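You operate a simulated robot arm through the tools that you are given. There is no shell and no other tool. Be economical: measure what you need, move in short steps, check, and stop when the job is done.

Carry out the task below with a simulated robot arm. There is one attempt and no reset: what you move stays moved.

TASK
Vent the pump, wind the handwheel back, clear the piston and shut its knob.
Fine: vent first; the weight goes on the bench.

The check looks at the end state, three seconds after you hand in, the way a careful person would. Anything else that was tipped, shoved, dropped, spilled or broken makes it a failure.

THE ROBOT
A 6-joint arm with a two-finger parallel gripper, fixed in place. Base frame: the origin is at the foot of the arm, x ahead of it, y to its left, z up; the work surface is at about z = 0.004. Readings come in m, rad, newtons and seconds.
With the tool pointing down near the work surface it reaches from about 0.14 to 0.58 m from the base axis. Its first joint turns from -1.152 to 1.152 rad. Payload 2.1 kg.
Tool frame: the origin (TCP) lies between the finger pads and is the grasp point; the fingertips stand 0.03 m ahead of it; z points along the fingers, y is the line along which they close. Largest opening 0.094 m; finger width 0.028, thickness 0.01; the body of the gripper, 0.05 by 0.096 m, starts 0.055 m behind the TCP.
Orientation is told as [roll, pitch, yaw] about the base's x, y, z axes, in that order, counted from this pose: with the fingers straight down and closing along the base's y, the tool's x points along the base's -x, its y along +y and its z along -z.

THE INTERFACE
- The arm moves only by the tool drive_tool. Its argument "commands" is text: rows parted by semicolons, each of 7 numbers parted by spaces: the turn, a rotation vector about the tool's x, y, z in rad, then the shift along the tool's x, y, z in m, then the gripper command, from -1 (shut) to 1 (fully open), values between in proportion. In form: rx ry rz dx dy dz jaw; .... A call has 1 to 8 rows; each row shifts and turns the commanded pose from where the row before left it, along the tool's axes as they then stand. Each row takes 0.2 s and may step no farther than 0.05 m and 0.15 rad from the row before; otherwise, or with a gripper value out of range, the whole call is refused. A pose out of reach is approached as far as the arm can. The call stops where the force on the tool passes 50 N (or 10 N more than at its start, if that is more) or the arm is blocked; 0.2 s more then pass. Each finger travels about 0.072 m/s and halts on what it meets, pressing with about 42 N; the grip force reading is that of the motor and also rises with nothing between the fingers. The clock runs only during rows and for 0.2 s after the last one: add rows that do not move to give the fingers time. The reply holds the time, the measured pose of the TCP, the force on the tool along the base axes, the opening and the grip force, in the units named above and with some noise.
- Cameras (640 x 400 px; columns grow to the right, rows downward): "scene" is fixed at [0.0603, -0.3738, 0.4903]; the picture's right is [0.73, -0.68, 0.00], its down [-0.35, -0.37, -0.86] and it looks along [0.59, 0.63, -0.51] (base axes); focal length 214 px, centre (320, 200). "wrist" rides on the gripper at [0.076, 0.014, -0.102] in the tool frame; the picture's right is [-0.18, 0.98, 0.00], its down [-0.75, -0.14, -0.64] and it looks along [-0.63, -0.12, 0.77] (tool axes); focal length 243 px, centre (320, 200). There is no depth. A picture from a camera that has moved, and an enlarged one, comes with that camera's place and axes in the base frame and with its lens.
- camera(camera): a new picture of that camera. The clock stands still meanwhile.
- enlarge(camera, box): a new picture of the part [left, top, right, bottom] of that camera's present view, enlarged. The clock stands still meanwhile.
- hand_in(): hands the job in; it is judged then, once.

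Work in short steps. Places have to be worked out from the pictures, the camera data and where the tool is seen: move nearer, look again, correct. Check each grasp and each placing, and mend what went wrong. You have 120 turns and 64 pictures in all, those below and enlarged ones among them. Open the gripper and draw the arm clear of the work before you hand the job in, unless the task says otherwise; then end with one line.

The tools are called after "Call:" as a command line: name --argument value ..., lists and objects as JSON in quotes. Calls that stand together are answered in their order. drive_tool: Moves the arm, as the interface text tells. Its arguments: {"type":"object","properties":{"commands":{"type":"string"}},"required":["commands"]} The other tools are called the same way: camera (camera) takes a picture; enlarge (camera, box) takes an enlarged picture of a part of a camera's view; hand_in () hands the job in.

At the start:

```text
t: 0.0
eef_pos: [0.3777, 0.0156, 0.3886]
tool_rot: [-0.001, 0.0, 0.0]
ft_force: [0.1, -0.1, 0.5]
opening: 0.0943
grip_force: 0.0
```

scene: 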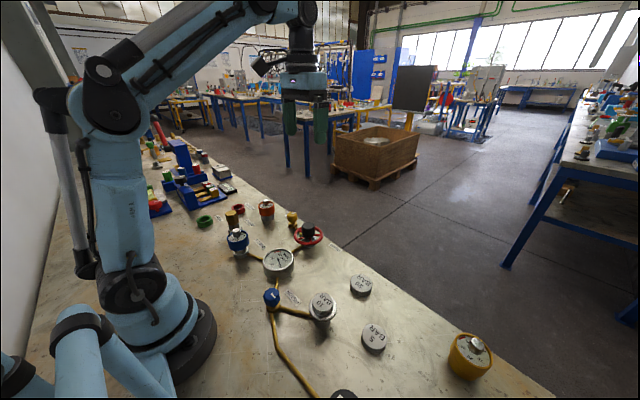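
wrist: 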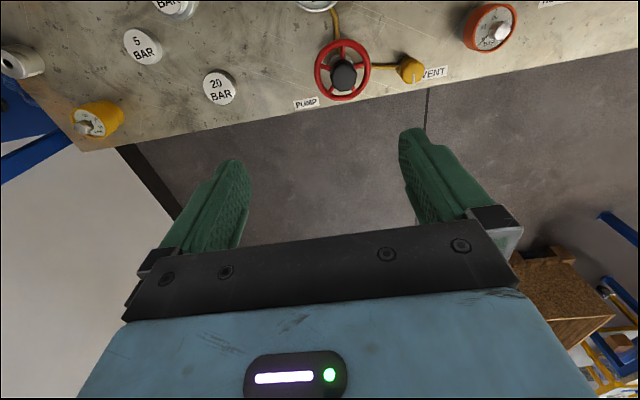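

I start by looking closely at the bench in the scene camera.

Call:
enlarge --camera "scene" --box '[210, 190, 410, 360]'

Call:
enlarge --camera "wrist" --box '[0, 0, 640, 160]'

```text
2.35 times, centred on (310, 275) of scene
camera zoom: at [0.0603, -0.3738, 0.4903], right [0.73, -0.68, 0.0], down [-0.35, -0.37, -0.86], along [0.59, 0.63, -0.51], focal length 505 px, centre (344, 24)
```

zoom: 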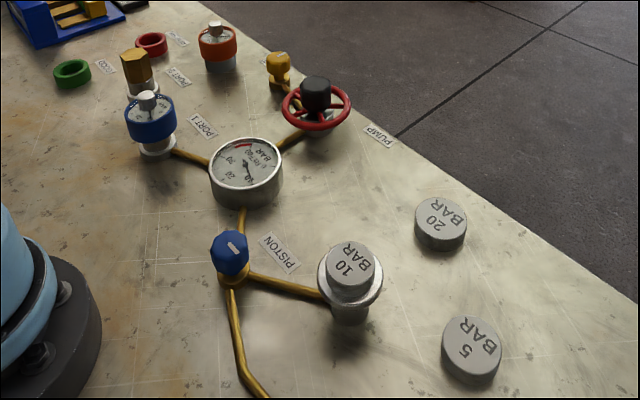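

```text
1.00 times, centred on (320, 80) of wrist
camera zoom: at [0.3012, 0.0309, 0.4899], right [0.18, 0.98, 0.0], down [0.75, -0.14, 0.64], along [0.63, -0.12, -0.77], focal length 243 px, centre (320, 320)
```

zoom: 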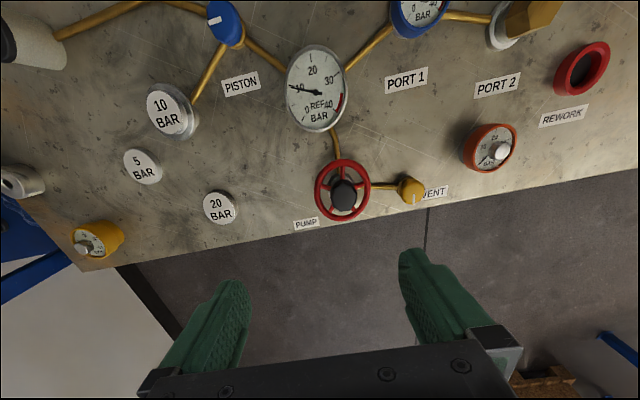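

The wheel is at about (.40,.05), the vent knob at (.42,.16), the blue piston knob at (.195,-.065) and the piston with its weight at (.26,-.17). I move closer to the vent to read it.

Call:
drive_tool --commands "0 0 0 0 0.03 0.039 1;0 0 0 0 0.03 0.039 1;0 0 0 0 0.03 0.039 1;0 0 0 0.01 0.03 0.035 1;0 0 0 0.01 0.03 0.035 1"

Call:
camera --camera "wrist"

```text
t: 1.2
eef_pos: [0.3568, 0.1681, 0.1995]
tool_rot: [0.001, 0.0, -0.001]
ft_force: [-0.6, 0.0, 0.1]
opening: 0.0941
grip_force: 0.1
```

```text
59 pictures are left
camera wrist: at [0.2801, 0.1819, 0.3024], right [0.19, 0.98, 0.0], down [0.75, -0.14, 0.64], along [0.63, -0.12, -0.77], focal length 243 px, centre (320, 200)
```

wrist: 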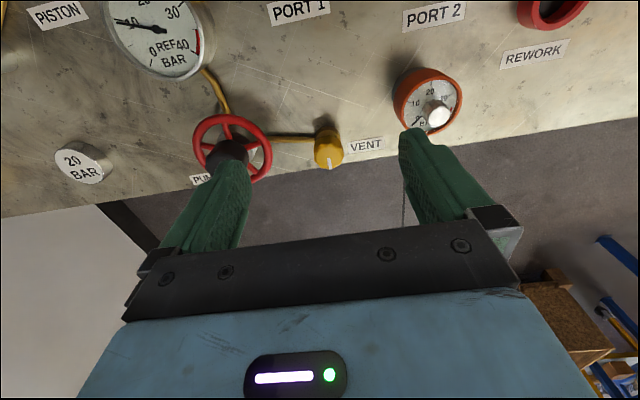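

Call:
enlarge --camera "wrist" --box '[180, 80, 400, 200]'

Call:
enlarge --camera "scene" --box '[280, 200, 340, 250]'

Call:
enlarge --camera "scene" --box '[255, 270, 355, 330]'

```text
2.91 times, centred on (290, 140) of wrist
camera zoom: at [0.2801, 0.1819, 0.3024], right [0.19, 0.98, 0.0], down [0.75, -0.14, 0.64], along [0.63, -0.12, -0.77], focal length 706 px, centre (407, 374)
```

zoom: 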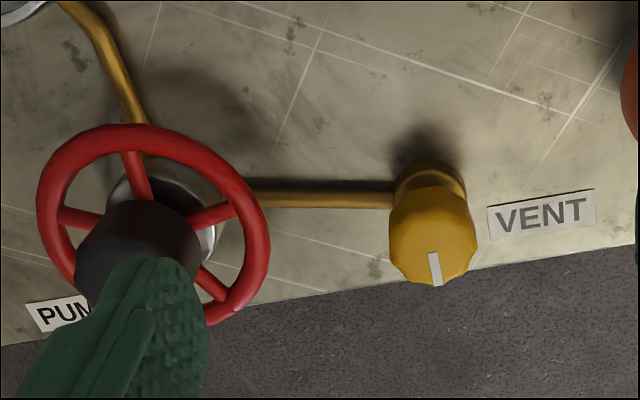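

```text
8.00 times, centred on (310, 225) of scene
camera zoom: at [0.0603, -0.3738, 0.4903], right [0.73, -0.68, 0.0], down [-0.35, -0.37, -0.86], along [0.59, 0.63, -0.51], focal length 1716 px, centre (400, 0)
```

zoom: 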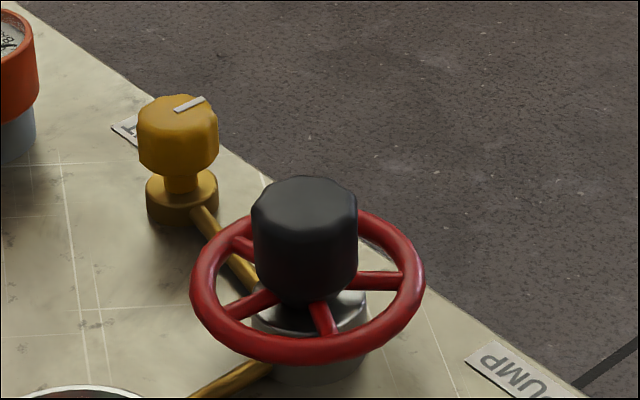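

```text
6.40 times, centred on (305, 300) of scene
camera zoom: at [0.0603, -0.3738, 0.4903], right [0.73, -0.68, 0.0], down [-0.35, -0.37, -0.86], along [0.59, 0.63, -0.51], focal length 1373 px, centre (416, -440)
```

zoom: 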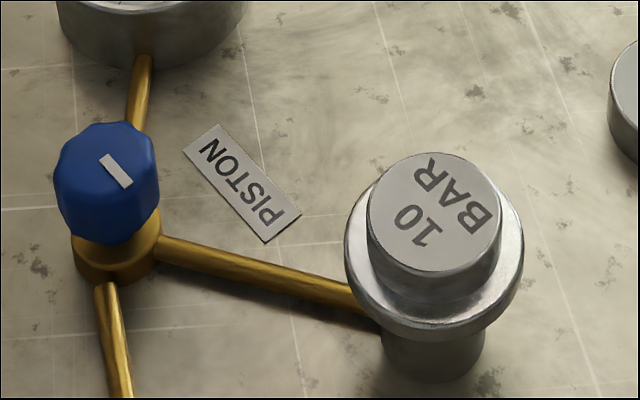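

The vent pointer is across its pipe, which I read as shut. I place the gripper above the vent knob at about (.421,.164), with a reduced opening.

Call:
drive_tool --commands "0 0 0 -0.022 -0.001 0.033 0.28;0 0 0 -0.022 -0.001 0.033 0.28;0 0 0 -0.020 -0.002 0.033 0.28;0 0 0 0 0 0 0.28"

Call:
camera --camera "wrist"

Call:
enlarge --camera "scene" --box '[250, 170, 370, 250]'

```text
t: 2.2
eef_pos: [0.4227, 0.1624, 0.1008]
tool_rot: [0.001, 0.001, 0.0]
ft_force: [0.0, 0.0, 0.1]
opening: 0.0602
grip_force: 0.0
```

```text
55 pictures are left
camera wrist: at [0.3456, 0.1763, 0.2034], right [0.18, 0.98, 0.0], down [0.75, -0.14, 0.64], along [0.63, -0.12, -0.77], focal length 243 px, centre (320, 200)
```

wrist: 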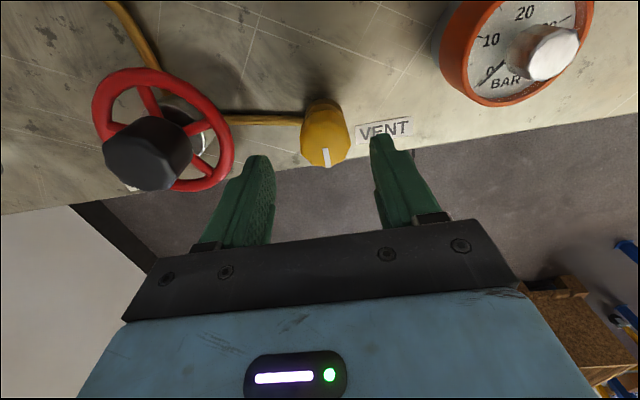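

```text
5.00 times, centred on (310, 210) of scene
camera zoom: at [0.0603, -0.3738, 0.4903], right [0.73, -0.68, 0.0], down [-0.35, -0.37, -0.86], along [0.59, 0.63, -0.51], focal length 1072 px, centre (370, 150)
```

zoom: 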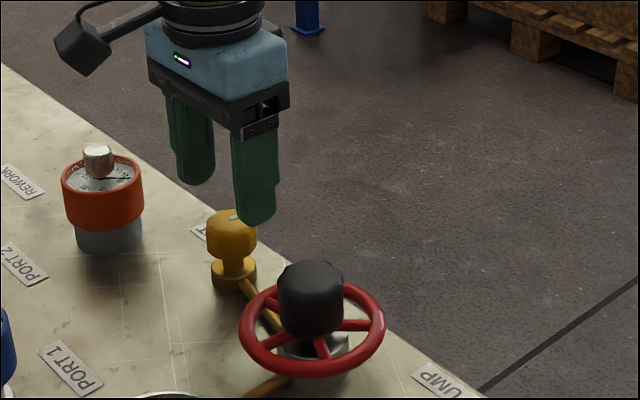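

The knob lies between the fingers, around (.419,.165). I lower to z≈.055 with those corrections and close.

Call:
drive_tool --commands "0 0 0 0.003 0.0025 0.023 0.28;0 0 0 0 0 0.022 0.28;0 0 0 0 0 0 -1;0 0 0 0 0 0 -1;0 0 0 0 0 0 -1"

Call:
camera --camera "wrist"

Call:
enlarge --camera "scene" --box '[250, 170, 370, 250]'

```text
t: 3.4
eef_pos: [0.4177, 0.1645, 0.0566]
tool_rot: [0.002, 0.0, -0.001]
ft_force: [2.8, 11.2, -7.7]
opening: 0.0352
grip_force: 45.0
```

```text
53 pictures are left
camera wrist: at [0.3412, 0.1788, 0.1585], right [0.18, 0.98, 0.0], down [0.75, -0.14, 0.64], along [0.63, -0.12, -0.77], focal length 243 px, centre (320, 200)
```

wrist: 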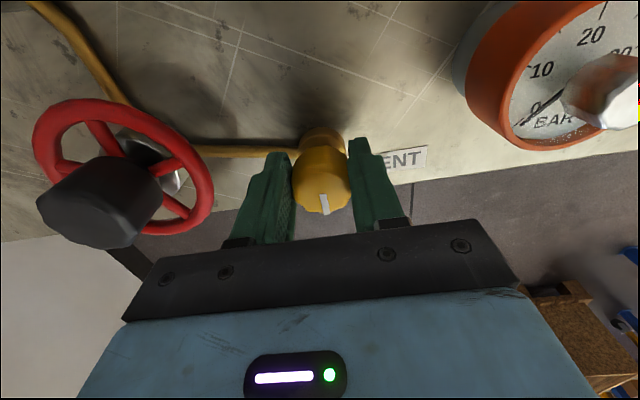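

```text
5.00 times, centred on (310, 210) of scene
camera zoom: at [0.0603, -0.3738, 0.4903], right [0.73, -0.68, 0.0], down [-0.35, -0.37, -0.86], along [0.59, 0.63, -0.51], focal length 1072 px, centre (370, 150)
```

zoom: 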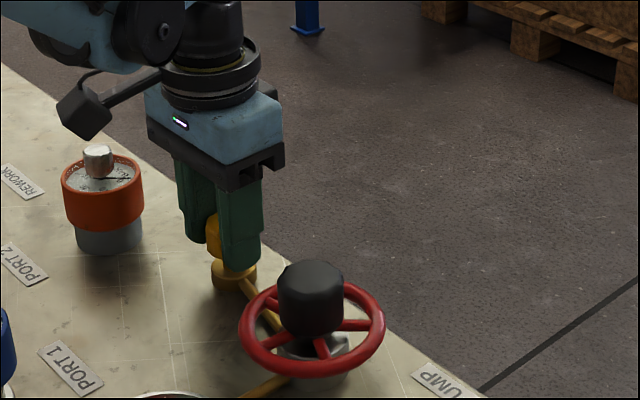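

The knob is gripped (0.035 m). I turn counterclockwise in small steps to see how it gives.

Call:
drive_tool --commands "0 0 -0.1 0 0.001 0 -1;0 0 -0.1 0 0 0 -1;0 0 -0.1 0 0 0 -1"

Call:
enlarge --camera "wrist" --box '[200, 100, 440, 250]'

```text
t: 4.2
eef_pos: [0.4184, 0.164, 0.0568]
tool_rot: [-0.006, 0.005, 0.298]
ft_force: [-2.0, -18.1, 0.6]
opening: 0.0354
grip_force: 45.3
```

```text
2.67 times, centred on (320, 175) of wrist
camera zoom: at [0.3414, 0.1551, 0.1592], right [-0.11, 0.99, -0.01], down [0.76, 0.09, 0.64], along [0.64, 0.07, -0.77], focal length 647 px, centre (320, 267)
```

zoom: 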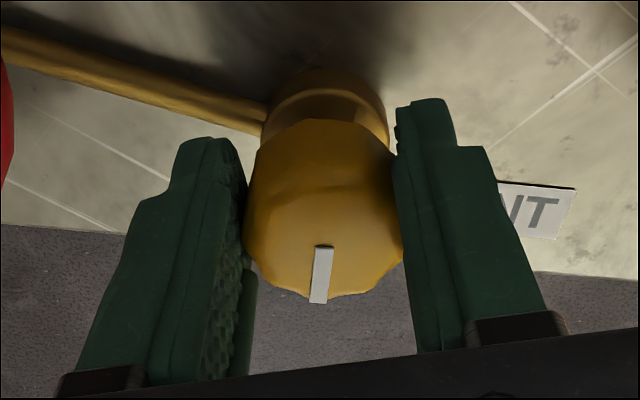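

The knob turns freely with the tool. I continue toward a quarter turn.

Call:
drive_tool --commands "0 0 -0.13 0 0 0 -1;0 0 -0.13 0 0 0 -1;0 0 -0.13 0 0 0 -1;0 0 -0.13 0 0 0 -1"

Call:
enlarge --camera "wrist" --box '[200, 100, 440, 250]'

Call:
enlarge --camera "scene" --box '[220, 190, 340, 280]'

```text
t: 5.2
eef_pos: [0.4218, 0.1616, 0.0566]
tool_rot: [-0.011, 0.004, 0.816]
ft_force: [16.7, -32.3, -1.5]
opening: 0.0352
grip_force: 45.3
```

```text
2.67 times, centred on (320, 175) of wrist
camera zoom: at [0.3578, 0.1171, 0.1587], right [-0.59, 0.81, -0.01], down [0.61, 0.46, 0.64], along [0.52, 0.37, -0.77], focal length 647 px, centre (320, 267)
```

zoom: 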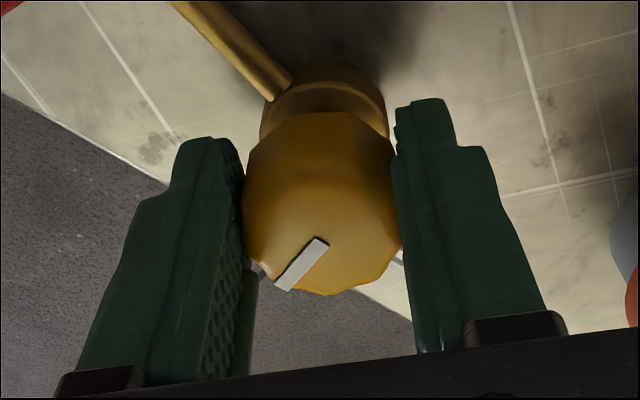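

```text
4.44 times, centred on (280, 235) of scene
camera zoom: at [0.0603, -0.3738, 0.4903], right [0.73, -0.68, 0.0], down [-0.35, -0.37, -0.86], along [0.59, 0.63, -0.51], focal length 953 px, centre (498, 44)
```

zoom: 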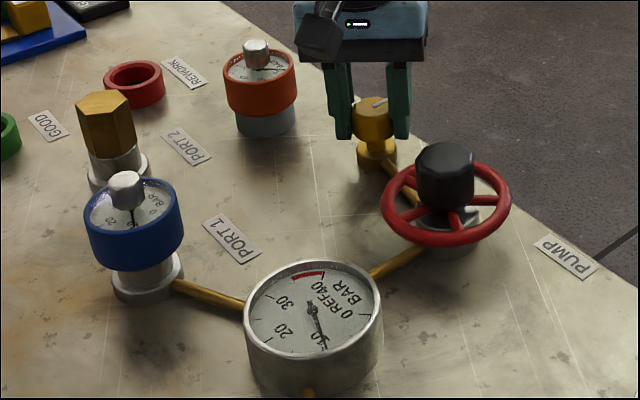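

The pointer still faces +x, so the fingers slipped and the knob is at a stop counterclockwise. I try clockwise from here.

Call:
drive_tool --commands "0 0 0.13 0 0 0 -1;0 0 0.13 0 0 0 -1;0 0 0.13 0 0 0 -1;0 0 0.13 0 0 0 -1"

Call:
enlarge --camera "wrist" --box '[200, 100, 440, 250]'

```text
t: 6.2
eef_pos: [0.4189, 0.1631, 0.0562]
tool_rot: [-0.007, -0.004, 0.294]
ft_force: [22.1, -19.6, -5.3]
opening: 0.0354
grip_force: 45.1
```

```text
2.67 times, centred on (320, 175) of wrist
camera zoom: at [0.3425, 0.156, 0.1585], right [-0.11, 0.99, -0.01], down [0.76, 0.09, 0.65], along [0.64, 0.06, -0.76], focal length 647 px, centre (320, 267)
```

zoom: 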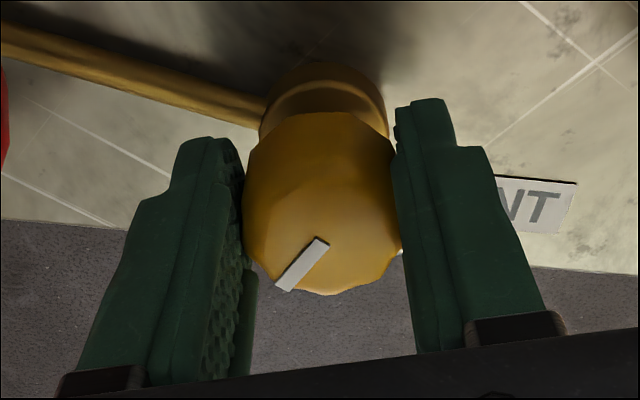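

Now the knob follows the tool clockwise. I continue until the pointer lines up with the pipe or meets a stop.

Call:
drive_tool --commands "0 0 0.13 0 0 0 -1;0 0 0.13 0 0 0 -1;0 0 0.13 0 0 0 -1;0 0 0.13 0 0 0 -1;0 0 0.13 0 0 0 -1;0 0 0.13 0 0 0 -1;0 0 0.13 0 0 0 -1"

Call:
enlarge --camera "wrist" --box '[200, 100, 440, 250]'

Call:
enlarge --camera "scene" --box '[220, 190, 340, 280]'

```text
t: 7.8
eef_pos: [0.4204, 0.1676, 0.0568]
tool_rot: [0.01, -0.006, -0.611]
ft_force: [28.0, 9.1, 7.9]
opening: 0.0353
grip_force: 44.9
```

```text
2.67 times, centred on (320, 175) of wrist
camera zoom: at [0.3648, 0.2227, 0.1583], right [0.71, 0.7, 0.01], down [0.53, -0.55, 0.64], along [0.46, -0.45, -0.76], focal length 647 px, centre (320, 267)
```

zoom: 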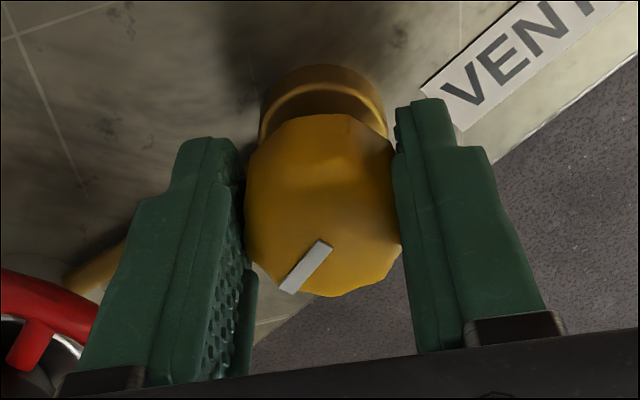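

```text
4.44 times, centred on (280, 235) of scene
camera zoom: at [0.0603, -0.3738, 0.4903], right [0.73, -0.68, 0.0], down [-0.35, -0.37, -0.86], along [0.59, 0.63, -0.51], focal length 953 px, centre (498, 44)
```

zoom: 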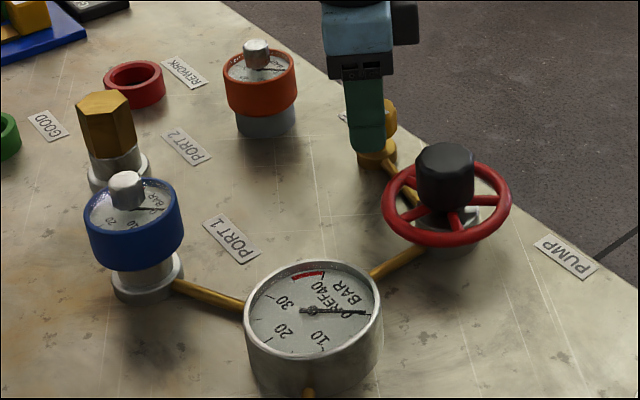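

The reference gauge has dropped to 0, so the pump is vented. I turn a little more to finish the quarter turn, then release and rise.

Call:
drive_tool --commands "0 0 0.12 0 0 0 -1;0 0 0.06 0 0 0 -1;0 0 0 0 0 0 0.2;0 0 0 0 0 0 0.2;0 0 0 0 0 -0.04 0.2;0 0 0 0 0 -0.05 0.2;0 0 0 0 0 -0.05 0.2"

Call:
enlarge --camera "scene" --box '[280, 200, 340, 250]'

Call:
enlarge --camera "wrist" --box '[0, 0, 640, 400]'

```text
t: 9.4
eef_pos: [0.4173, 0.1657, 0.1972]
tool_rot: [0.0, -0.002, -0.791]
ft_force: [-0.4, 0.2, 0.4]
opening: 0.0563
grip_force: 0.0
```

```text
8.00 times, centred on (310, 225) of scene
camera zoom: at [0.0603, -0.3738, 0.4903], right [0.73, -0.68, 0.0], down [-0.35, -0.37, -0.86], along [0.59, 0.63, -0.51], focal length 1716 px, centre (400, 0)
```

zoom: 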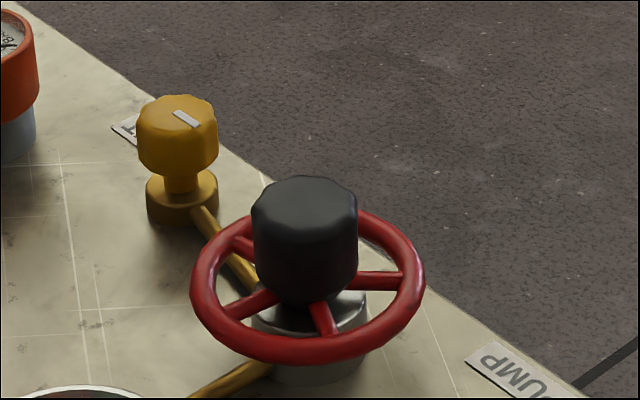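

```text
1.00 times, centred on (320, 200) of wrist
camera zoom: at [0.3737, 0.2299, 0.2993], right [0.83, 0.56, 0.0], down [0.43, -0.64, 0.64], along [0.36, -0.53, -0.77], focal length 243 px, centre (320, 200)
```

zoom: 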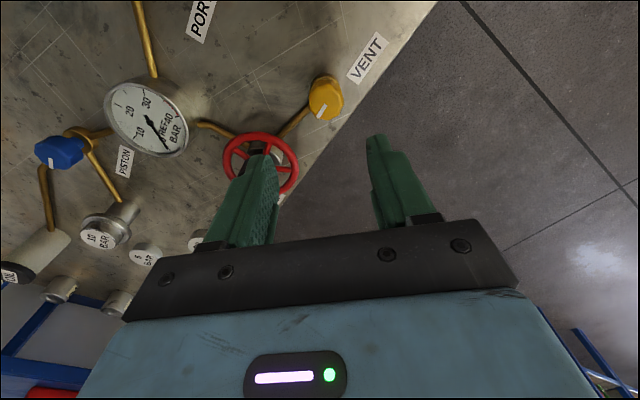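

The vent pointer now lies along its pipe. Next is the handwheel: its hub top is near (.402,.051,.075), so I move above it.

Call:
drive_tool --commands "0 0 0 -0.0236 -0.0305 0.0257 0.5;0 0 0 -0.0236 -0.0305 0.0257 0.5;0 0 0 -0.0236 -0.0305 0.0257 0.5;0 0 0 0 0 0 0.5"

Call:
camera --camera "wrist"

Call:
enlarge --camera "scene" --box '[260, 170, 360, 250]'

```text
t: 10.4
eef_pos: [0.4045, 0.0509, 0.1207]
tool_rot: [0.001, 0.0, -0.791]
ft_force: [0.2, -1.5, 0.3]
opening: 0.0702
grip_force: 0.1
```

```text
43 pictures are left
camera wrist: at [0.3609, 0.115, 0.2214], right [0.83, 0.56, 0.0], down [0.43, -0.64, 0.64], along [0.36, -0.53, -0.77], focal length 243 px, centre (320, 200)
```

wrist: 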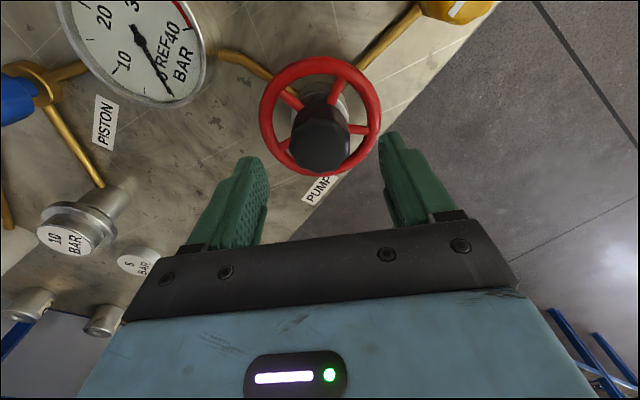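

```text
5.00 times, centred on (310, 210) of scene
camera zoom: at [0.0603, -0.3738, 0.4903], right [0.73, -0.68, 0.0], down [-0.35, -0.37, -0.86], along [0.59, 0.63, -0.51], focal length 1072 px, centre (370, 150)
```

zoom: 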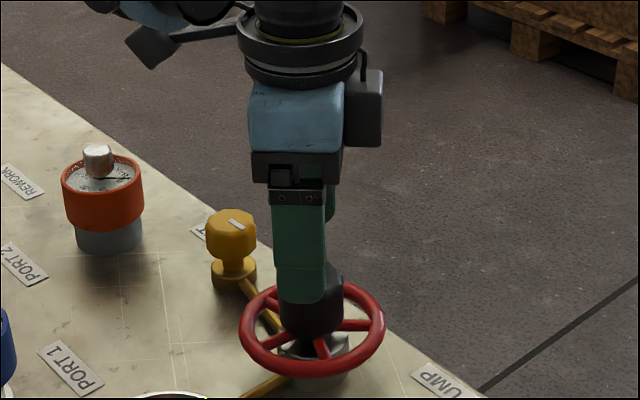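

The hub is centred between the fingers. I descend to z≈.073, grip, and try a counterclockwise turn.

Call:
drive_tool --commands "0 0 0 0 0 0.024 0.5;0 0 0 0 0 0.0235 0.5;0 0 0 0 0 0 -1;0 0 0 0 0 0 -1;0 0 0 0 0 0 -1"

Call:
enlarge --camera "wrist" --box '[180, 60, 460, 240]'

Call:
drive_tool --commands "0 0 -0.13 0 0 0 -1;0 0 -0.13 0 0 0 -1;0 0 -0.13 0 0 0 -1;0 0 -0.13 0 0 0 -1"

Call:
enlarge --camera "wrist" --box '[180, 60, 460, 240]'

```text
t: 11.6
eef_pos: [0.4037, 0.0519, 0.072]
tool_rot: [-0.001, 0.001, -0.791]
ft_force: [-3.4, -1.7, -7.4]
opening: 0.0415
grip_force: 44.6
```

```text
2.22 times, centred on (320, 150) of wrist
camera zoom: at [0.3602, 0.1156, 0.1742], right [0.83, 0.56, 0.0], down [0.43, -0.63, 0.64], along [0.36, -0.53, -0.77], focal length 539 px, centre (320, 311)
```

zoom: 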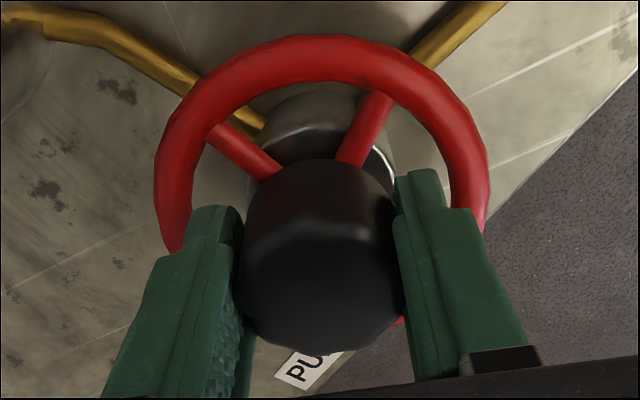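

```text
t: 12.6
eef_pos: [0.4026, 0.0505, 0.0724]
tool_rot: [-0.001, 0.001, -0.267]
ft_force: [-9.4, -14.6, -13.4]
opening: 0.041
grip_force: 44.9
```

```text
2.22 times, centred on (320, 150) of wrist
camera zoom: at [0.3336, 0.0848, 0.1742], right [0.44, 0.9, 0.0], down [0.69, -0.33, 0.64], along [0.58, -0.28, -0.77], focal length 539 px, centre (320, 311)
```

zoom: 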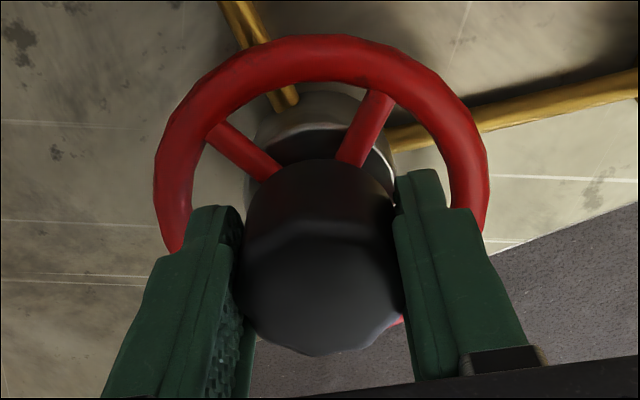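

The wheel turns with the tool counterclockwise. I keep winding.

Call:
drive_tool --commands "0 0 -0.14 0 0 0 -1;0 0 -0.14 0 0 0 -1;0 0 -0.14 0 0 0 -1;0 0 -0.14 0 0 0 -1;0 0 -0.14 0 0 0 -1;0 0 -0.14 0 0 0 -1;0 0 -0.14 0 0 0 -1;0 0 -0.14 0 0 0 -1"

Call:
enlarge --camera "wrist" --box '[180, 60, 460, 240]'

```text
t: 14.4
eef_pos: [0.4037, 0.0502, 0.072]
tool_rot: [-0.008, 0.002, 0.848]
ft_force: [13.3, -21.3, 10.0]
opening: 0.0412
grip_force: 44.5
```

```text
2.22 times, centred on (320, 150) of wrist
camera zoom: at [0.3424, 0.0022, 0.1745], right [-0.62, 0.79, -0.01], down [0.6, 0.48, 0.64], along [0.51, 0.39, -0.77], focal length 539 px, centre (320, 311)
```

zoom: 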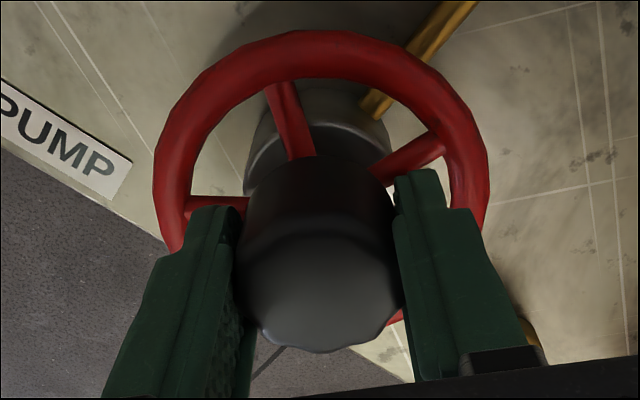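

The spokes lag the tool now, so the wheel may have met a stop. I check with a little more turn and look at the gauge too.

Call:
drive_tool --commands "0 0 -0.14 0 0 0 -1;0 0 -0.14 0 0 0 -1"

Call:
enlarge --camera "wrist" --box '[180, 60, 460, 240]'

Call:
enlarge --camera "scene" --box '[230, 180, 370, 300]'

```text
t: 15.0
eef_pos: [0.4042, 0.0493, 0.0713]
tool_rot: [-0.007, 0.002, 1.127]
ft_force: [18.3, -21.2, 3.9]
opening: 0.0411
grip_force: 45.1
```

```text
2.22 times, centred on (320, 150) of wrist
camera zoom: at [0.3584, -0.0127, 0.1741], right [-0.81, 0.59, -0.01], down [0.45, 0.62, 0.64], along [0.38, 0.51, -0.77], focal length 539 px, centre (320, 311)
```

zoom: 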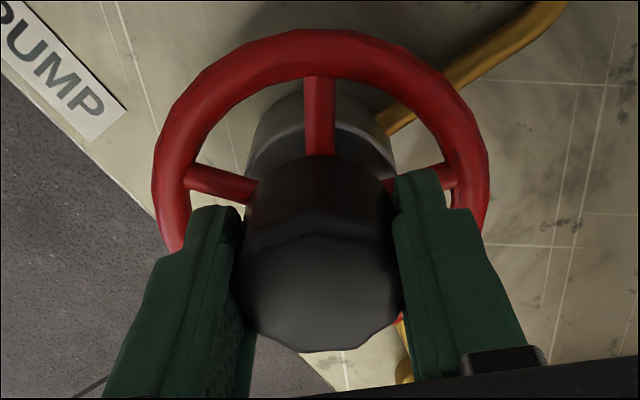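

```text
3.33 times, centred on (300, 240) of scene
camera zoom: at [0.0603, -0.3738, 0.4903], right [0.73, -0.68, 0.0], down [-0.35, -0.37, -0.86], along [0.59, 0.63, -0.51], focal length 715 px, centre (387, 67)
```

zoom: 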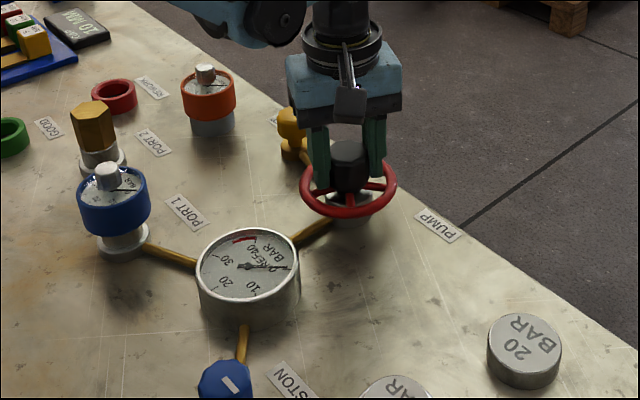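

Counterclockwise reaches a firm stop about 60° from the start. To tell whether that is the "back" end, I measure the travel clockwise; with the vent open this is harmless.

Call:
drive_tool --commands "0 0 0.14 0 0 0 -1;0 0 0.14 0 0 0 -1;0 0 0.14 0 0 0 -1;0 0 0.14 0 0 0 -1;0 0 0.14 0 0 0 -1;0 0 0.14 0 0 0 -1;0 0 0.14 0 0 0 -1;0 0 0.14 0 0 0 -1"

Call:
drive_tool --commands "0 0 0.14 0 0 0 -1;0 0 0.14 0 0 0 -1;0 0 0.14 0 0 0 -1;0 0 0.14 0 0 0 -1;0 0 0.14 0 0 0 -1;0 0 0.14 0 0 0 -1;0 0 0.14 0 0 0 -1;0 0 0.14 0 0 0 -1"

Call:
enlarge --camera "wrist" --box '[180, 60, 460, 240]'

```text
t: 16.8
eef_pos: [0.4033, 0.0501, 0.0726]
tool_rot: [-0.005, -0.002, 0.007]
ft_force: [20.8, -17.2, -18.8]
opening: 0.0409
grip_force: 45.0
```

```text
t: 18.6
eef_pos: [0.4039, 0.0512, 0.072]
tool_rot: [0.002, -0.003, -1.114]
ft_force: [20.7, -10.7, 6.6]
opening: 0.0411
grip_force: 44.8
```

```text
2.22 times, centred on (320, 150) of wrist
camera zoom: at [0.3829, 0.1259, 0.1741], right [0.96, 0.27, 0.0], down [0.2, -0.74, 0.64], along [0.18, -0.62, -0.76], focal length 539 px, centre (320, 311)
```

zoom: 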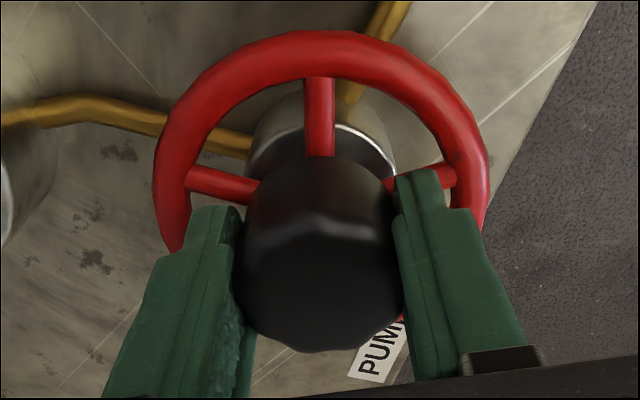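

It has followed 128° clockwise without slipping. I continue clockwise to find the other end.

Call:
drive_tool --commands "0 0 0.14 0 0 0 -1;0 0 0.14 0 0 0 -1;0 0 0.14 0 0 0 -1;0 0 0.14 0 0 0 -1;0 0 0.14 0 0 0 -1;0 0 0.14 0 0 0 -1;0 0 0.14 0 0 0 -1;0 0 0.14 0 0 0 -1"

Call:
enlarge --camera "wrist" --box '[180, 60, 460, 240]'

```text
t: 20.4
eef_pos: [0.4056, 0.0514, 0.0725]
tool_rot: [0.009, 0.006, -2.235]
ft_force: [32.7, -5.1, 6.2]
opening: 0.0412
grip_force: 45.4
```

```text
2.22 times, centred on (320, 150) of wrist
camera zoom: at [0.4624, 0.1022, 0.175], right [0.66, -0.75, 0.01], down [-0.58, -0.51, 0.64], along [-0.47, -0.42, -0.77], focal length 539 px, centre (320, 311)
```

zoom: 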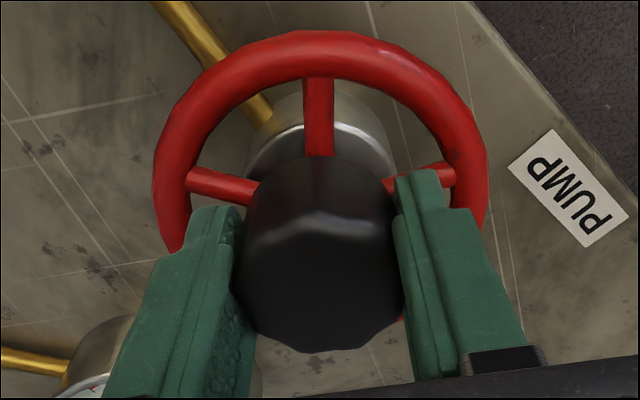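

There is still no clockwise stop after 192°. I go on a bit more to find the total range.

Call:
drive_tool --commands "0 0 0.14 0 0 0 -1;0 0 0.14 0 0 0 -1;0 0 0.14 0 0 0 -1;0 0 0.14 0 0 0 -1;0 0 0.14 0 0 0 -1;0 0 0.14 0 0 0 -1;0 0 0.14 0 0 0 -1"

Call:
enlarge --camera "wrist" --box '[180, 60, 460, 240]'

```text
t: 21.7
eef_pos: [0.4058, 0.0482, 0.0727]
tool_rot: [-0.053, 0.016, -2.917]
ft_force: [0.3, 6.3, 10.5]
opening: 0.0416
grip_force: 45.1
out of reach, approached as far as the arm can: row 5, 6
stopped in row 6: the force on the tool passed its limit (the readings are from after the stop); the commanded pose is now the measured one
```

```text
2.22 times, centred on (320, 150) of wrist
camera zoom: at [0.4818, 0.0462, 0.1751], right [0.04, -1.0, -0.05], down [-0.77, -0.07, 0.64], along [-0.64, 0.02, -0.77], focal length 539 px, centre (320, 311)
```

zoom: 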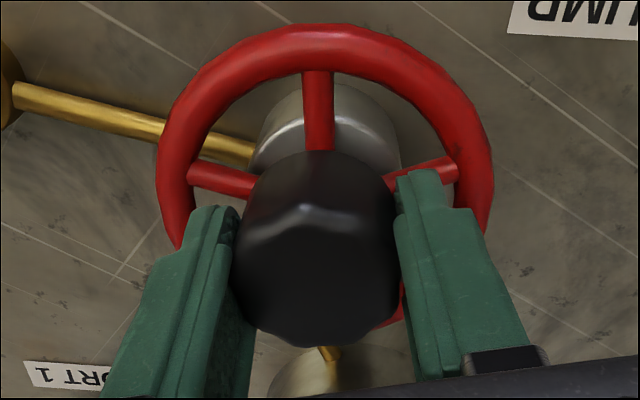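

The arm's wrist limit is reached at yaw ≈ -2.9, with the wheel still free. I look at the gauge and wheel in the scene.

Call:
enlarge --camera "scene" --box '[230, 180, 370, 300]'

```text
3.33 times, centred on (300, 240) of scene
camera zoom: at [0.0602, -0.3738, 0.4903], right [0.73, -0.68, 0.0], down [-0.35, -0.37, -0.86], along [0.59, 0.63, -0.51], focal length 715 px, centre (387, 67)
```

zoom: 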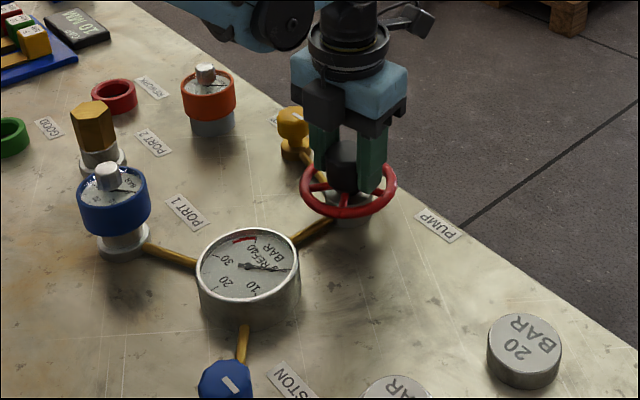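

The start was 60° from the counterclockwise stop and at least 170° from the clockwise one, which (with 10 of 40 bar on the gauge) fits counterclockwise as "back". I wind back counterclockwise, first levelling the tool.

Call:
drive_tool --commands "-0.053 -0.016 -0.12 -0.0015 -0.0024 0 -1;0 0 -0.14 0 0 0 -1;0 0 -0.14 0 0 0 -1;0 0 -0.14 0 0 0 -1;0 0 -0.14 0 0 0 -1;0 0 -0.14 0 0 0 -1;0 0 -0.14 0 0 0 -1;0 0 -0.14 0 0 0 -1"

Call:
drive_tool --commands "0 0 -0.14 0 0 0 -1;0 0 -0.14 0 0 0 -1;0 0 -0.14 0 0 0 -1;0 0 -0.14 0 0 0 -1;0 0 -0.14 0 0 0 -1;0 0 -0.14 0 0 0 -1;0 0 -0.14 0 0 0 -1;0 0 -0.14 0 0 0 -1"

Call:
drive_tool --commands "0 0 -0.14 0 0 0 -1;0 0 -0.14 0 0 0 -1;0 0 -0.14 0 0 0 -1;0 0 -0.14 0 0 0 -1;0 0 -0.14 0 0 0 -1;0 0 -0.14 0 0 0 -1;0 0 -0.14 0 0 0 -1;0 0 -0.14 0 0 0 -1"

Call:
drive_tool --commands "0 0 -0.14 0 0 0 -1;0 0 -0.14 0 0 0 -1;0 0 -0.14 0 0 0 -1;0 0 -0.14 0 0 0 -1;0 0 -0.14 0 0 0 -1;0 0 -0.14 0 0 0 -1"

Call:
enlarge --camera "wrist" --box '[180, 60, 460, 240]'

```text
t: 23.5
eef_pos: [0.4044, 0.0502, 0.0719]
tool_rot: [0.007, 0.0, -1.815]
ft_force: [20.0, -7.0, -12.0]
opening: 0.0411
grip_force: 45.4
```

```text
t: 25.3
eef_pos: [0.4038, 0.0485, 0.072]
tool_rot: [0.008, -0.012, -0.695]
ft_force: [34.2, -10.8, -10.3]
opening: 0.0411
grip_force: 45.2
```

```text
t: 27.1
eef_pos: [0.4047, 0.0503, 0.073]
tool_rot: [-0.006, -0.007, 0.423]
ft_force: [19.9, -12.1, -17.6]
opening: 0.0408
grip_force: 44.9
```

```text
t: 28.5
eef_pos: [0.4052, 0.0489, 0.0711]
tool_rot: [-0.012, 0.006, 1.26]
ft_force: [24.1, -21.6, 12.4]
opening: 0.0415
grip_force: 44.9
```

```text
2.22 times, centred on (320, 150) of wrist
camera zoom: at [0.3661, -0.0188, 0.1744], right [-0.88, 0.47, -0.01], down [0.36, 0.68, 0.64], along [0.31, 0.56, -0.77], focal length 539 px, centre (320, 311)
```

zoom: 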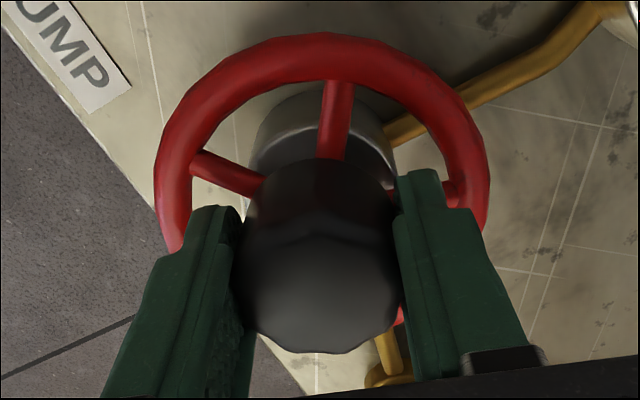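

The wheel is again at its counterclockwise stop. To be certain of direction, I will briefly shut the vent and try a small clockwise turn to see whether pressure rises, then vent again. First I release and rise.

Call:
drive_tool --commands "0 0 0 0 0 0 0.4;0 0 0 0 0 0 0.4;0 0 0 0 0 -0.045 0.4;0 0 0.14 0 0 -0.045 0.4;0 0 0.14 0 0 0 0.4;0 0 0.14 0 0 0 0.4;0 0 0.14 0 0 0 0.4;0 0 0.14 0 0 0 0.4"

Call:
drive_tool --commands "0 0 0.14 0 0 0 0.3;0 0 0.14 0 0 0 0.3;0 0 0.14 0 0 0 0.3;0 0 0.14 0 0 0 0.3;0 0 0.14 0 0 0 0.3;0 0 0.14 0 0 0 0.3"

```text
t: 30.3
eef_pos: [0.4028, 0.0496, 0.1631]
tool_rot: [-0.003, -0.001, 0.559]
ft_force: [-0.3, -0.1, 0.1]
opening: 0.0656
grip_force: 0.0
```

```text
t: 31.7
eef_pos: [0.4031, 0.0505, 0.1627]
tool_rot: [-0.002, -0.006, -0.281]
ft_force: [-1.0, 0.0, -0.8]
opening: 0.0608
grip_force: 0.0
```

Now over to the vent knob, down and grip.

Call:
drive_tool --commands "0 0 0 0.0057 0.0379 0.02 0.3;0 0 0 0.0057 0.0379 0.02 0.3;0 0 0 0.0057 0.0379 0.02 0.3;0 0 0 0 0 0.023 0.3;0 0 0 0 0 0.0225 0.3;0 0 0 0 0 0 -1;0 0 0 0 0 0 -1;0 0 0 0 0 0 -1"

Call:
enlarge --camera "wrist" --box '[200, 100, 440, 250]'

```text
t: 33.5
eef_pos: [0.4188, 0.1656, 0.0576]
tool_rot: [0.01, -0.003, -0.274]
ft_force: [13.6, 37.5, -14.4]
opening: 0.0356
grip_force: 44.8
```

```text
2.67 times, centred on (320, 175) of wrist
camera zoom: at [0.3488, 0.1996, 0.1585], right [0.44, 0.9, 0.01], down [0.68, -0.35, 0.64], along [0.58, -0.28, -0.77], focal length 647 px, centre (320, 267)
```

zoom: 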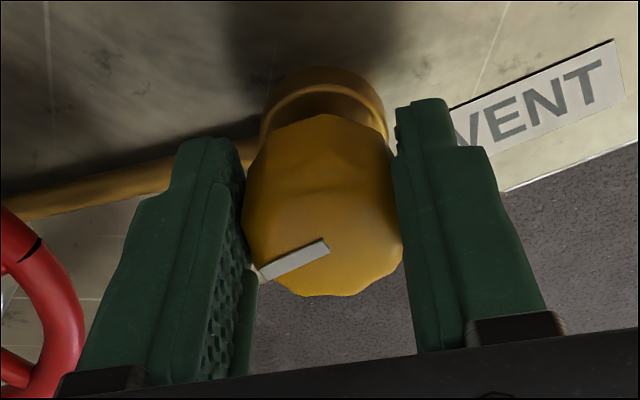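

Gripped but pushing a bit sideways; I ease +y and turn the knob counterclockwise to shut.

Call:
drive_tool --commands "0 0 -0.05 0.001 0.003 0 -1;0 0 -0.14 0 0 0 -1;0 0 -0.14 0 0 0 -1;0 0 -0.14 0 0 0 -1;0 0 -0.14 0 0 0 -1;0 0 -0.14 0 0 0 -1;0 0 -0.14 0 0 0 -1;0 0 -0.14 0 0 0 -1"

Call:
drive_tool --commands "0 0 -0.14 0 0 0 -1;0 0 -0.14 0 0 0 -1;0 0 -0.14 0 0 0 -1;0 0 -0.14 0 0 0 -1;0 0 -0.10 0 0 0 -1"

Call:
enlarge --camera "scene" --box '[230, 180, 370, 300]'

```text
t: 35.3
eef_pos: [0.42, 0.161, 0.0578]
tool_rot: [-0.017, 0.004, 0.748]
ft_force: [23.0, -33.5, 1.9]
opening: 0.0355
grip_force: 44.8
```

```text
t: 36.2
eef_pos: [0.4219, 0.1607, 0.0576]
tool_rot: [-0.022, 0.007, 1.187]
ft_force: [0.3, -0.3, 1.7]
opening: 0.0351
grip_force: 45.1
stopped in row 4: the force on the tool passed its limit (the readings are from after the stop); the commanded pose is now the measured one
```

```text
3.33 times, centred on (300, 240) of scene
camera zoom: at [0.0603, -0.3738, 0.4903], right [0.73, -0.68, 0.0], down [-0.35, -0.37, -0.86], along [0.59, 0.63, -0.51], focal length 715 px, centre (387, 67)
```

zoom: 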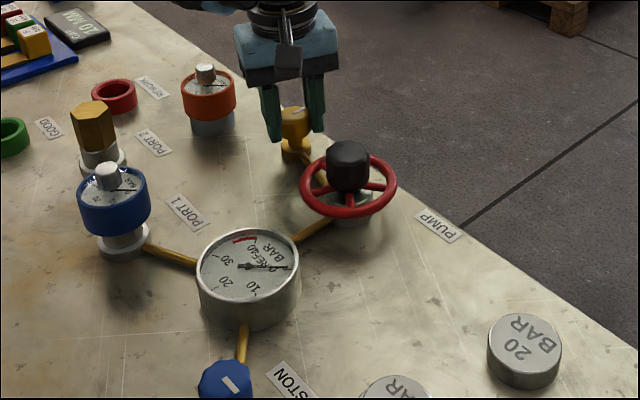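

The gauge stays at 0. I release, rise, level the tool and check the vent pointer.

Call:
drive_tool --commands "0 0 0 0 0 0 0.3;0 0 0 0 0 0 0.3;0 0 0 0 0 -0.045 0.3;-0.022 -0.007 0 0 0 -0.045 0.4;0 0 0.14 0 0 0 0.4;0 0 0.14 0 0 0 0.4;0 0 0.14 0 0 0 0.4"

Call:
enlarge --camera "scene" --box '[280, 200, 340, 250]'

```text
t: 37.8
eef_pos: [0.4203, 0.1617, 0.1471]
tool_rot: [-0.002, 0.001, 0.766]
ft_force: [-0.1, -0.1, 0.2]
opening: 0.0657
grip_force: 0.1
```

```text
8.00 times, centred on (310, 225) of scene
camera zoom: at [0.0603, -0.3738, 0.4903], right [0.73, -0.68, 0.0], down [-0.35, -0.37, -0.86], along [0.59, 0.63, -0.51], focal length 1716 px, centre (400, 0)
```

zoom: 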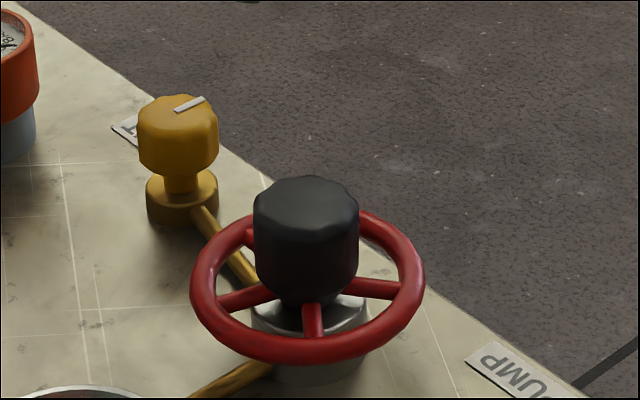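

The vent is fully shut. I go to the hub and grip it.

Call:
drive_tool --commands "0 0 0 0.0296 -0.0231 0.008 0.4;0 0 0 0.0296 -0.0231 0.008 0.4;0 0 0 0.0296 -0.0231 0.008 0.4;0 0 0 0 0 0.026 0.4;0 0 0 0 0 0.025 0.4;0 0 0 0 0 0 -1;0 0 0 0 0 0 -1;0 0 0 0 0 0 -1"

Call:
drive_tool --commands "0 0 0.14 0 0 0 -1;0 0 0.14 0 0 0 -1;0 0 0.14 0 0 0 -1"

Call:
enlarge --camera "scene" --box '[230, 180, 370, 300]'

```text
t: 39.6
eef_pos: [0.4058, 0.0493, 0.0701]
tool_rot: [-0.003, 0.001, 0.768]
ft_force: [1.1, -6.4, -8.5]
opening: 0.0411
grip_force: 44.9
```

```text
t: 40.4
eef_pos: [0.4049, 0.049, 0.0705]
tool_rot: [-0.003, 0.002, 0.345]
ft_force: [1.1, -10.1, -35.6]
opening: 0.0411
grip_force: 44.7
```

```text
3.33 times, centred on (300, 240) of scene
camera zoom: at [0.0605, -0.3738, 0.4903], right [0.73, -0.68, 0.0], down [-0.35, -0.37, -0.86], along [0.59, 0.63, -0.51], focal length 715 px, centre (387, 67)
```

zoom: 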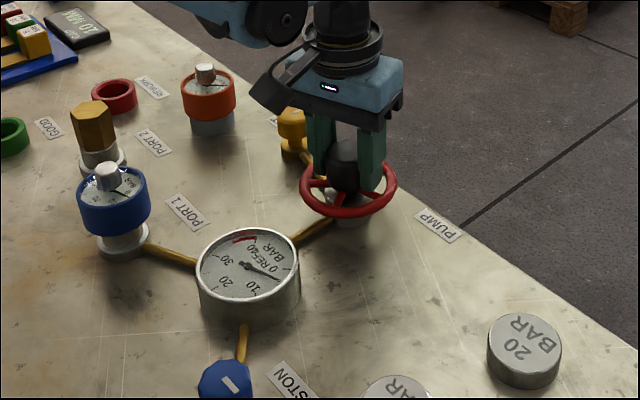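

The gauge rises to about 4 bar on a clockwise turn, so clockwise is "in" and counterclockwise is "back". I now release, go vent again first, and then wind back.

Call:
drive_tool --commands "0 0 0 0 0 0 0.4;0 0 0 0 0 0 0.4;0 0 0 0 0 -0.046 0.4;0 0 -0.12 0 0 -0.046 0.4;0 0 -0.12 0 0 0 0.3;0 0 -0.12 0 0 0 0.3;0 0 -0.12 0 0 0 0.3"

```text
t: 42.0
eef_pos: [0.4055, 0.0517, 0.164]
tool_rot: [0.001, 0.001, 0.831]
ft_force: [0.2, 0.3, -0.6]
opening: 0.0612
grip_force: 0.1
```

I move over the vent knob and grip it.

Call:
drive_tool --commands "0 0 0 -0.031 0.0226 0.02 0.3;0 0 0 -0.031 0.0226 0.02 0.3;0 0 0 -0.031 0.0226 0.02 0.3;0 0 0 0 0 0.024 0.3;0 0 0 0 0 0.023 0.3;0 0 0 0 0 0 -1;0 0 0 0 0 0 -1;0 0 0 0 0 0 -1"

Call:
drive_tool --commands "0 0 0.14 0 0 0 -1;0 0 0.14 0 0 0 -1;0 0 0.14 0 0 0 -1;0 0 0.14 0 0 0 -1;0 0 0.14 0 0 0 -1;0 0 0.14 0 0 0 -1;0 0 0.14 0 0 0 -1;0 0 0.14 0 0 0 -1"

Call:
drive_tool --commands "0 0 0.14 0 0 0 -1;0 0 0.14 0 0 0 -1;0 0 0.14 0 0 0 -1;0 0 0.06 0 0 0 -1"

Call:
enlarge --camera "scene" --box '[230, 180, 370, 300]'

```text
t: 43.8
eef_pos: [0.4221, 0.1614, 0.0553]
tool_rot: [-0.011, -0.003, 0.823]
ft_force: [34.0, -18.7, -11.3]
opening: 0.0352
grip_force: 44.9
```

```text
t: 45.6
eef_pos: [0.4185, 0.166, 0.0572]
tool_rot: [0.007, -0.005, -0.29]
ft_force: [29.0, 9.6, 1.0]
opening: 0.0351
grip_force: 44.8
```

```text
t: 46.6
eef_pos: [0.4203, 0.169, 0.0573]
tool_rot: [0.019, -0.002, -0.769]
ft_force: [27.1, 42.0, -2.4]
opening: 0.0354
grip_force: 45.0
```

```text
3.33 times, centred on (300, 240) of scene
camera zoom: at [0.0603, -0.3738, 0.4903], right [0.73, -0.68, 0.0], down [-0.35, -0.37, -0.86], along [0.59, 0.63, -0.51], focal length 715 px, centre (387, 67)
```

zoom: 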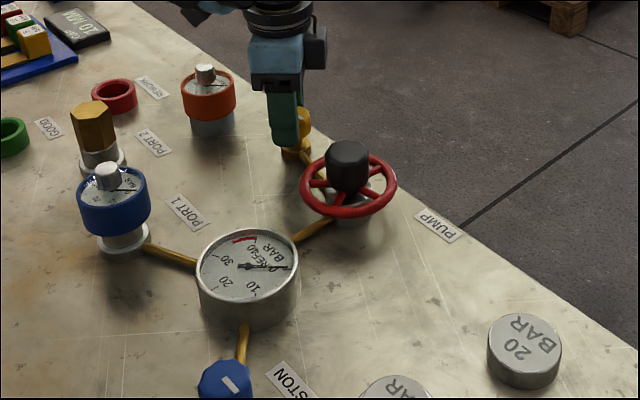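

The gauge is back at 0. I release and rise, checking the vent pointer.

Call:
drive_tool --commands "0 0 0 0 0 0 0.4;0 0 0 0 0 0 0.4;0 0 0 0 0 -0.046 0.4;0 0 0 0 0 -0.046 0.4;0 0 0 0 0 0 0.4"

Call:
enlarge --camera "scene" --box '[280, 200, 340, 250]'

```text
t: 47.8
eef_pos: [0.4184, 0.1667, 0.1492]
tool_rot: [0.0, -0.001, -0.77]
ft_force: [0.1, 0.3, 0.4]
opening: 0.0659
grip_force: 0.0
```

```text
8.00 times, centred on (310, 225) of scene
camera zoom: at [0.0603, -0.3738, 0.4903], right [0.73, -0.68, 0.0], down [-0.35, -0.37, -0.86], along [0.59, 0.63, -0.51], focal length 1716 px, centre (400, 0)
```

zoom: 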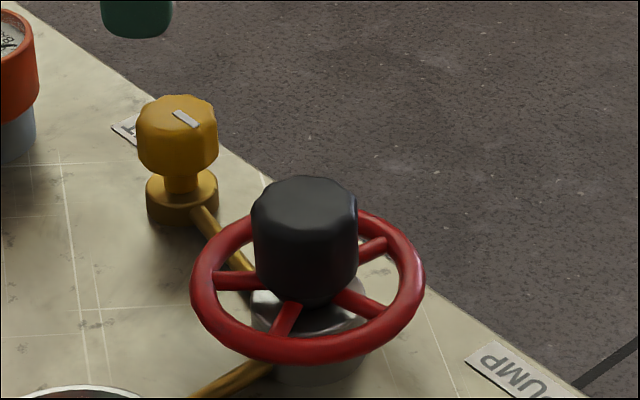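

The vent is open again. Now back to the wheel: grip and wind counterclockwise to the stop.

Call:
drive_tool --commands "0 0 0 -0.0236 -0.031 0.008 0.4;0 0 0 -0.0236 -0.031 0.008 0.4;0 0 0 -0.0236 -0.031 0.008 0.4;0 0 0 0 0 0.0265 0.4;0 0 0 0 0 0.0265 0.4;0 0 0 0 0 0 -1;0 0 0 0 0 0 -1;0 0 0 0 0 0 -1"

Call:
drive_tool --commands "0 0 -0.14 0 0 0 -1;0 0 -0.14 0 0 0 -1;0 0 -0.14 0 0 0 -1;0 0 -0.14 0 0 0 -1;0 0 -0.14 0 0 0 -1;0 0 -0.1 0 0 0 -1"

Call:
drive_tool --commands "0 0 0 0 0 0 0.4;0 0 0 0 0 0 0.4;0 0 0 0 0 -0.046 0.4;0 0 0 0 0 -0.046 0.4;0 0 0 0 0 -0.02 0.4"

Call:
enlarge --camera "scene" --box '[280, 200, 340, 250]'

```text
t: 49.6
eef_pos: [0.4055, 0.0493, 0.0729]
tool_rot: [0.005, -0.001, -0.769]
ft_force: [21.9, 16.0, -12.9]
opening: 0.0413
grip_force: 45.2
```

```text
t: 51.0
eef_pos: [0.4039, 0.0493, 0.0728]
tool_rot: [0.001, 0.0, 0.031]
ft_force: [7.7, 19.8, 6.5]
opening: 0.0416
grip_force: 44.7
```

```text
t: 52.2
eef_pos: [0.4042, 0.0491, 0.1857]
tool_rot: [-0.002, 0.0, 0.029]
ft_force: [-0.4, 0.1, 0.3]
opening: 0.0657
grip_force: 0.0
```

```text
8.00 times, centred on (310, 225) of scene
camera zoom: at [0.0603, -0.3738, 0.4903], right [0.73, -0.68, 0.0], down [-0.35, -0.37, -0.86], along [0.59, 0.63, -0.51], focal length 1716 px, centre (400, 0)
```

zoom: 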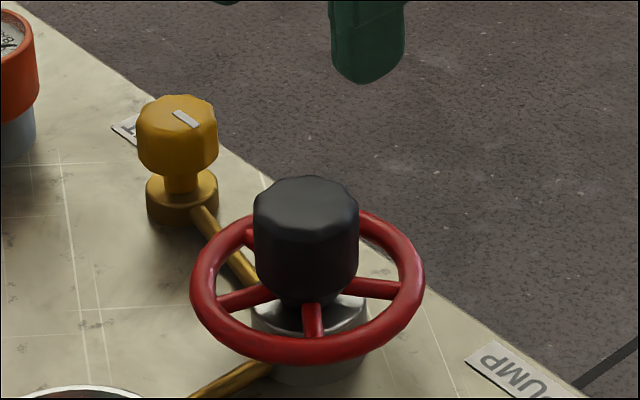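

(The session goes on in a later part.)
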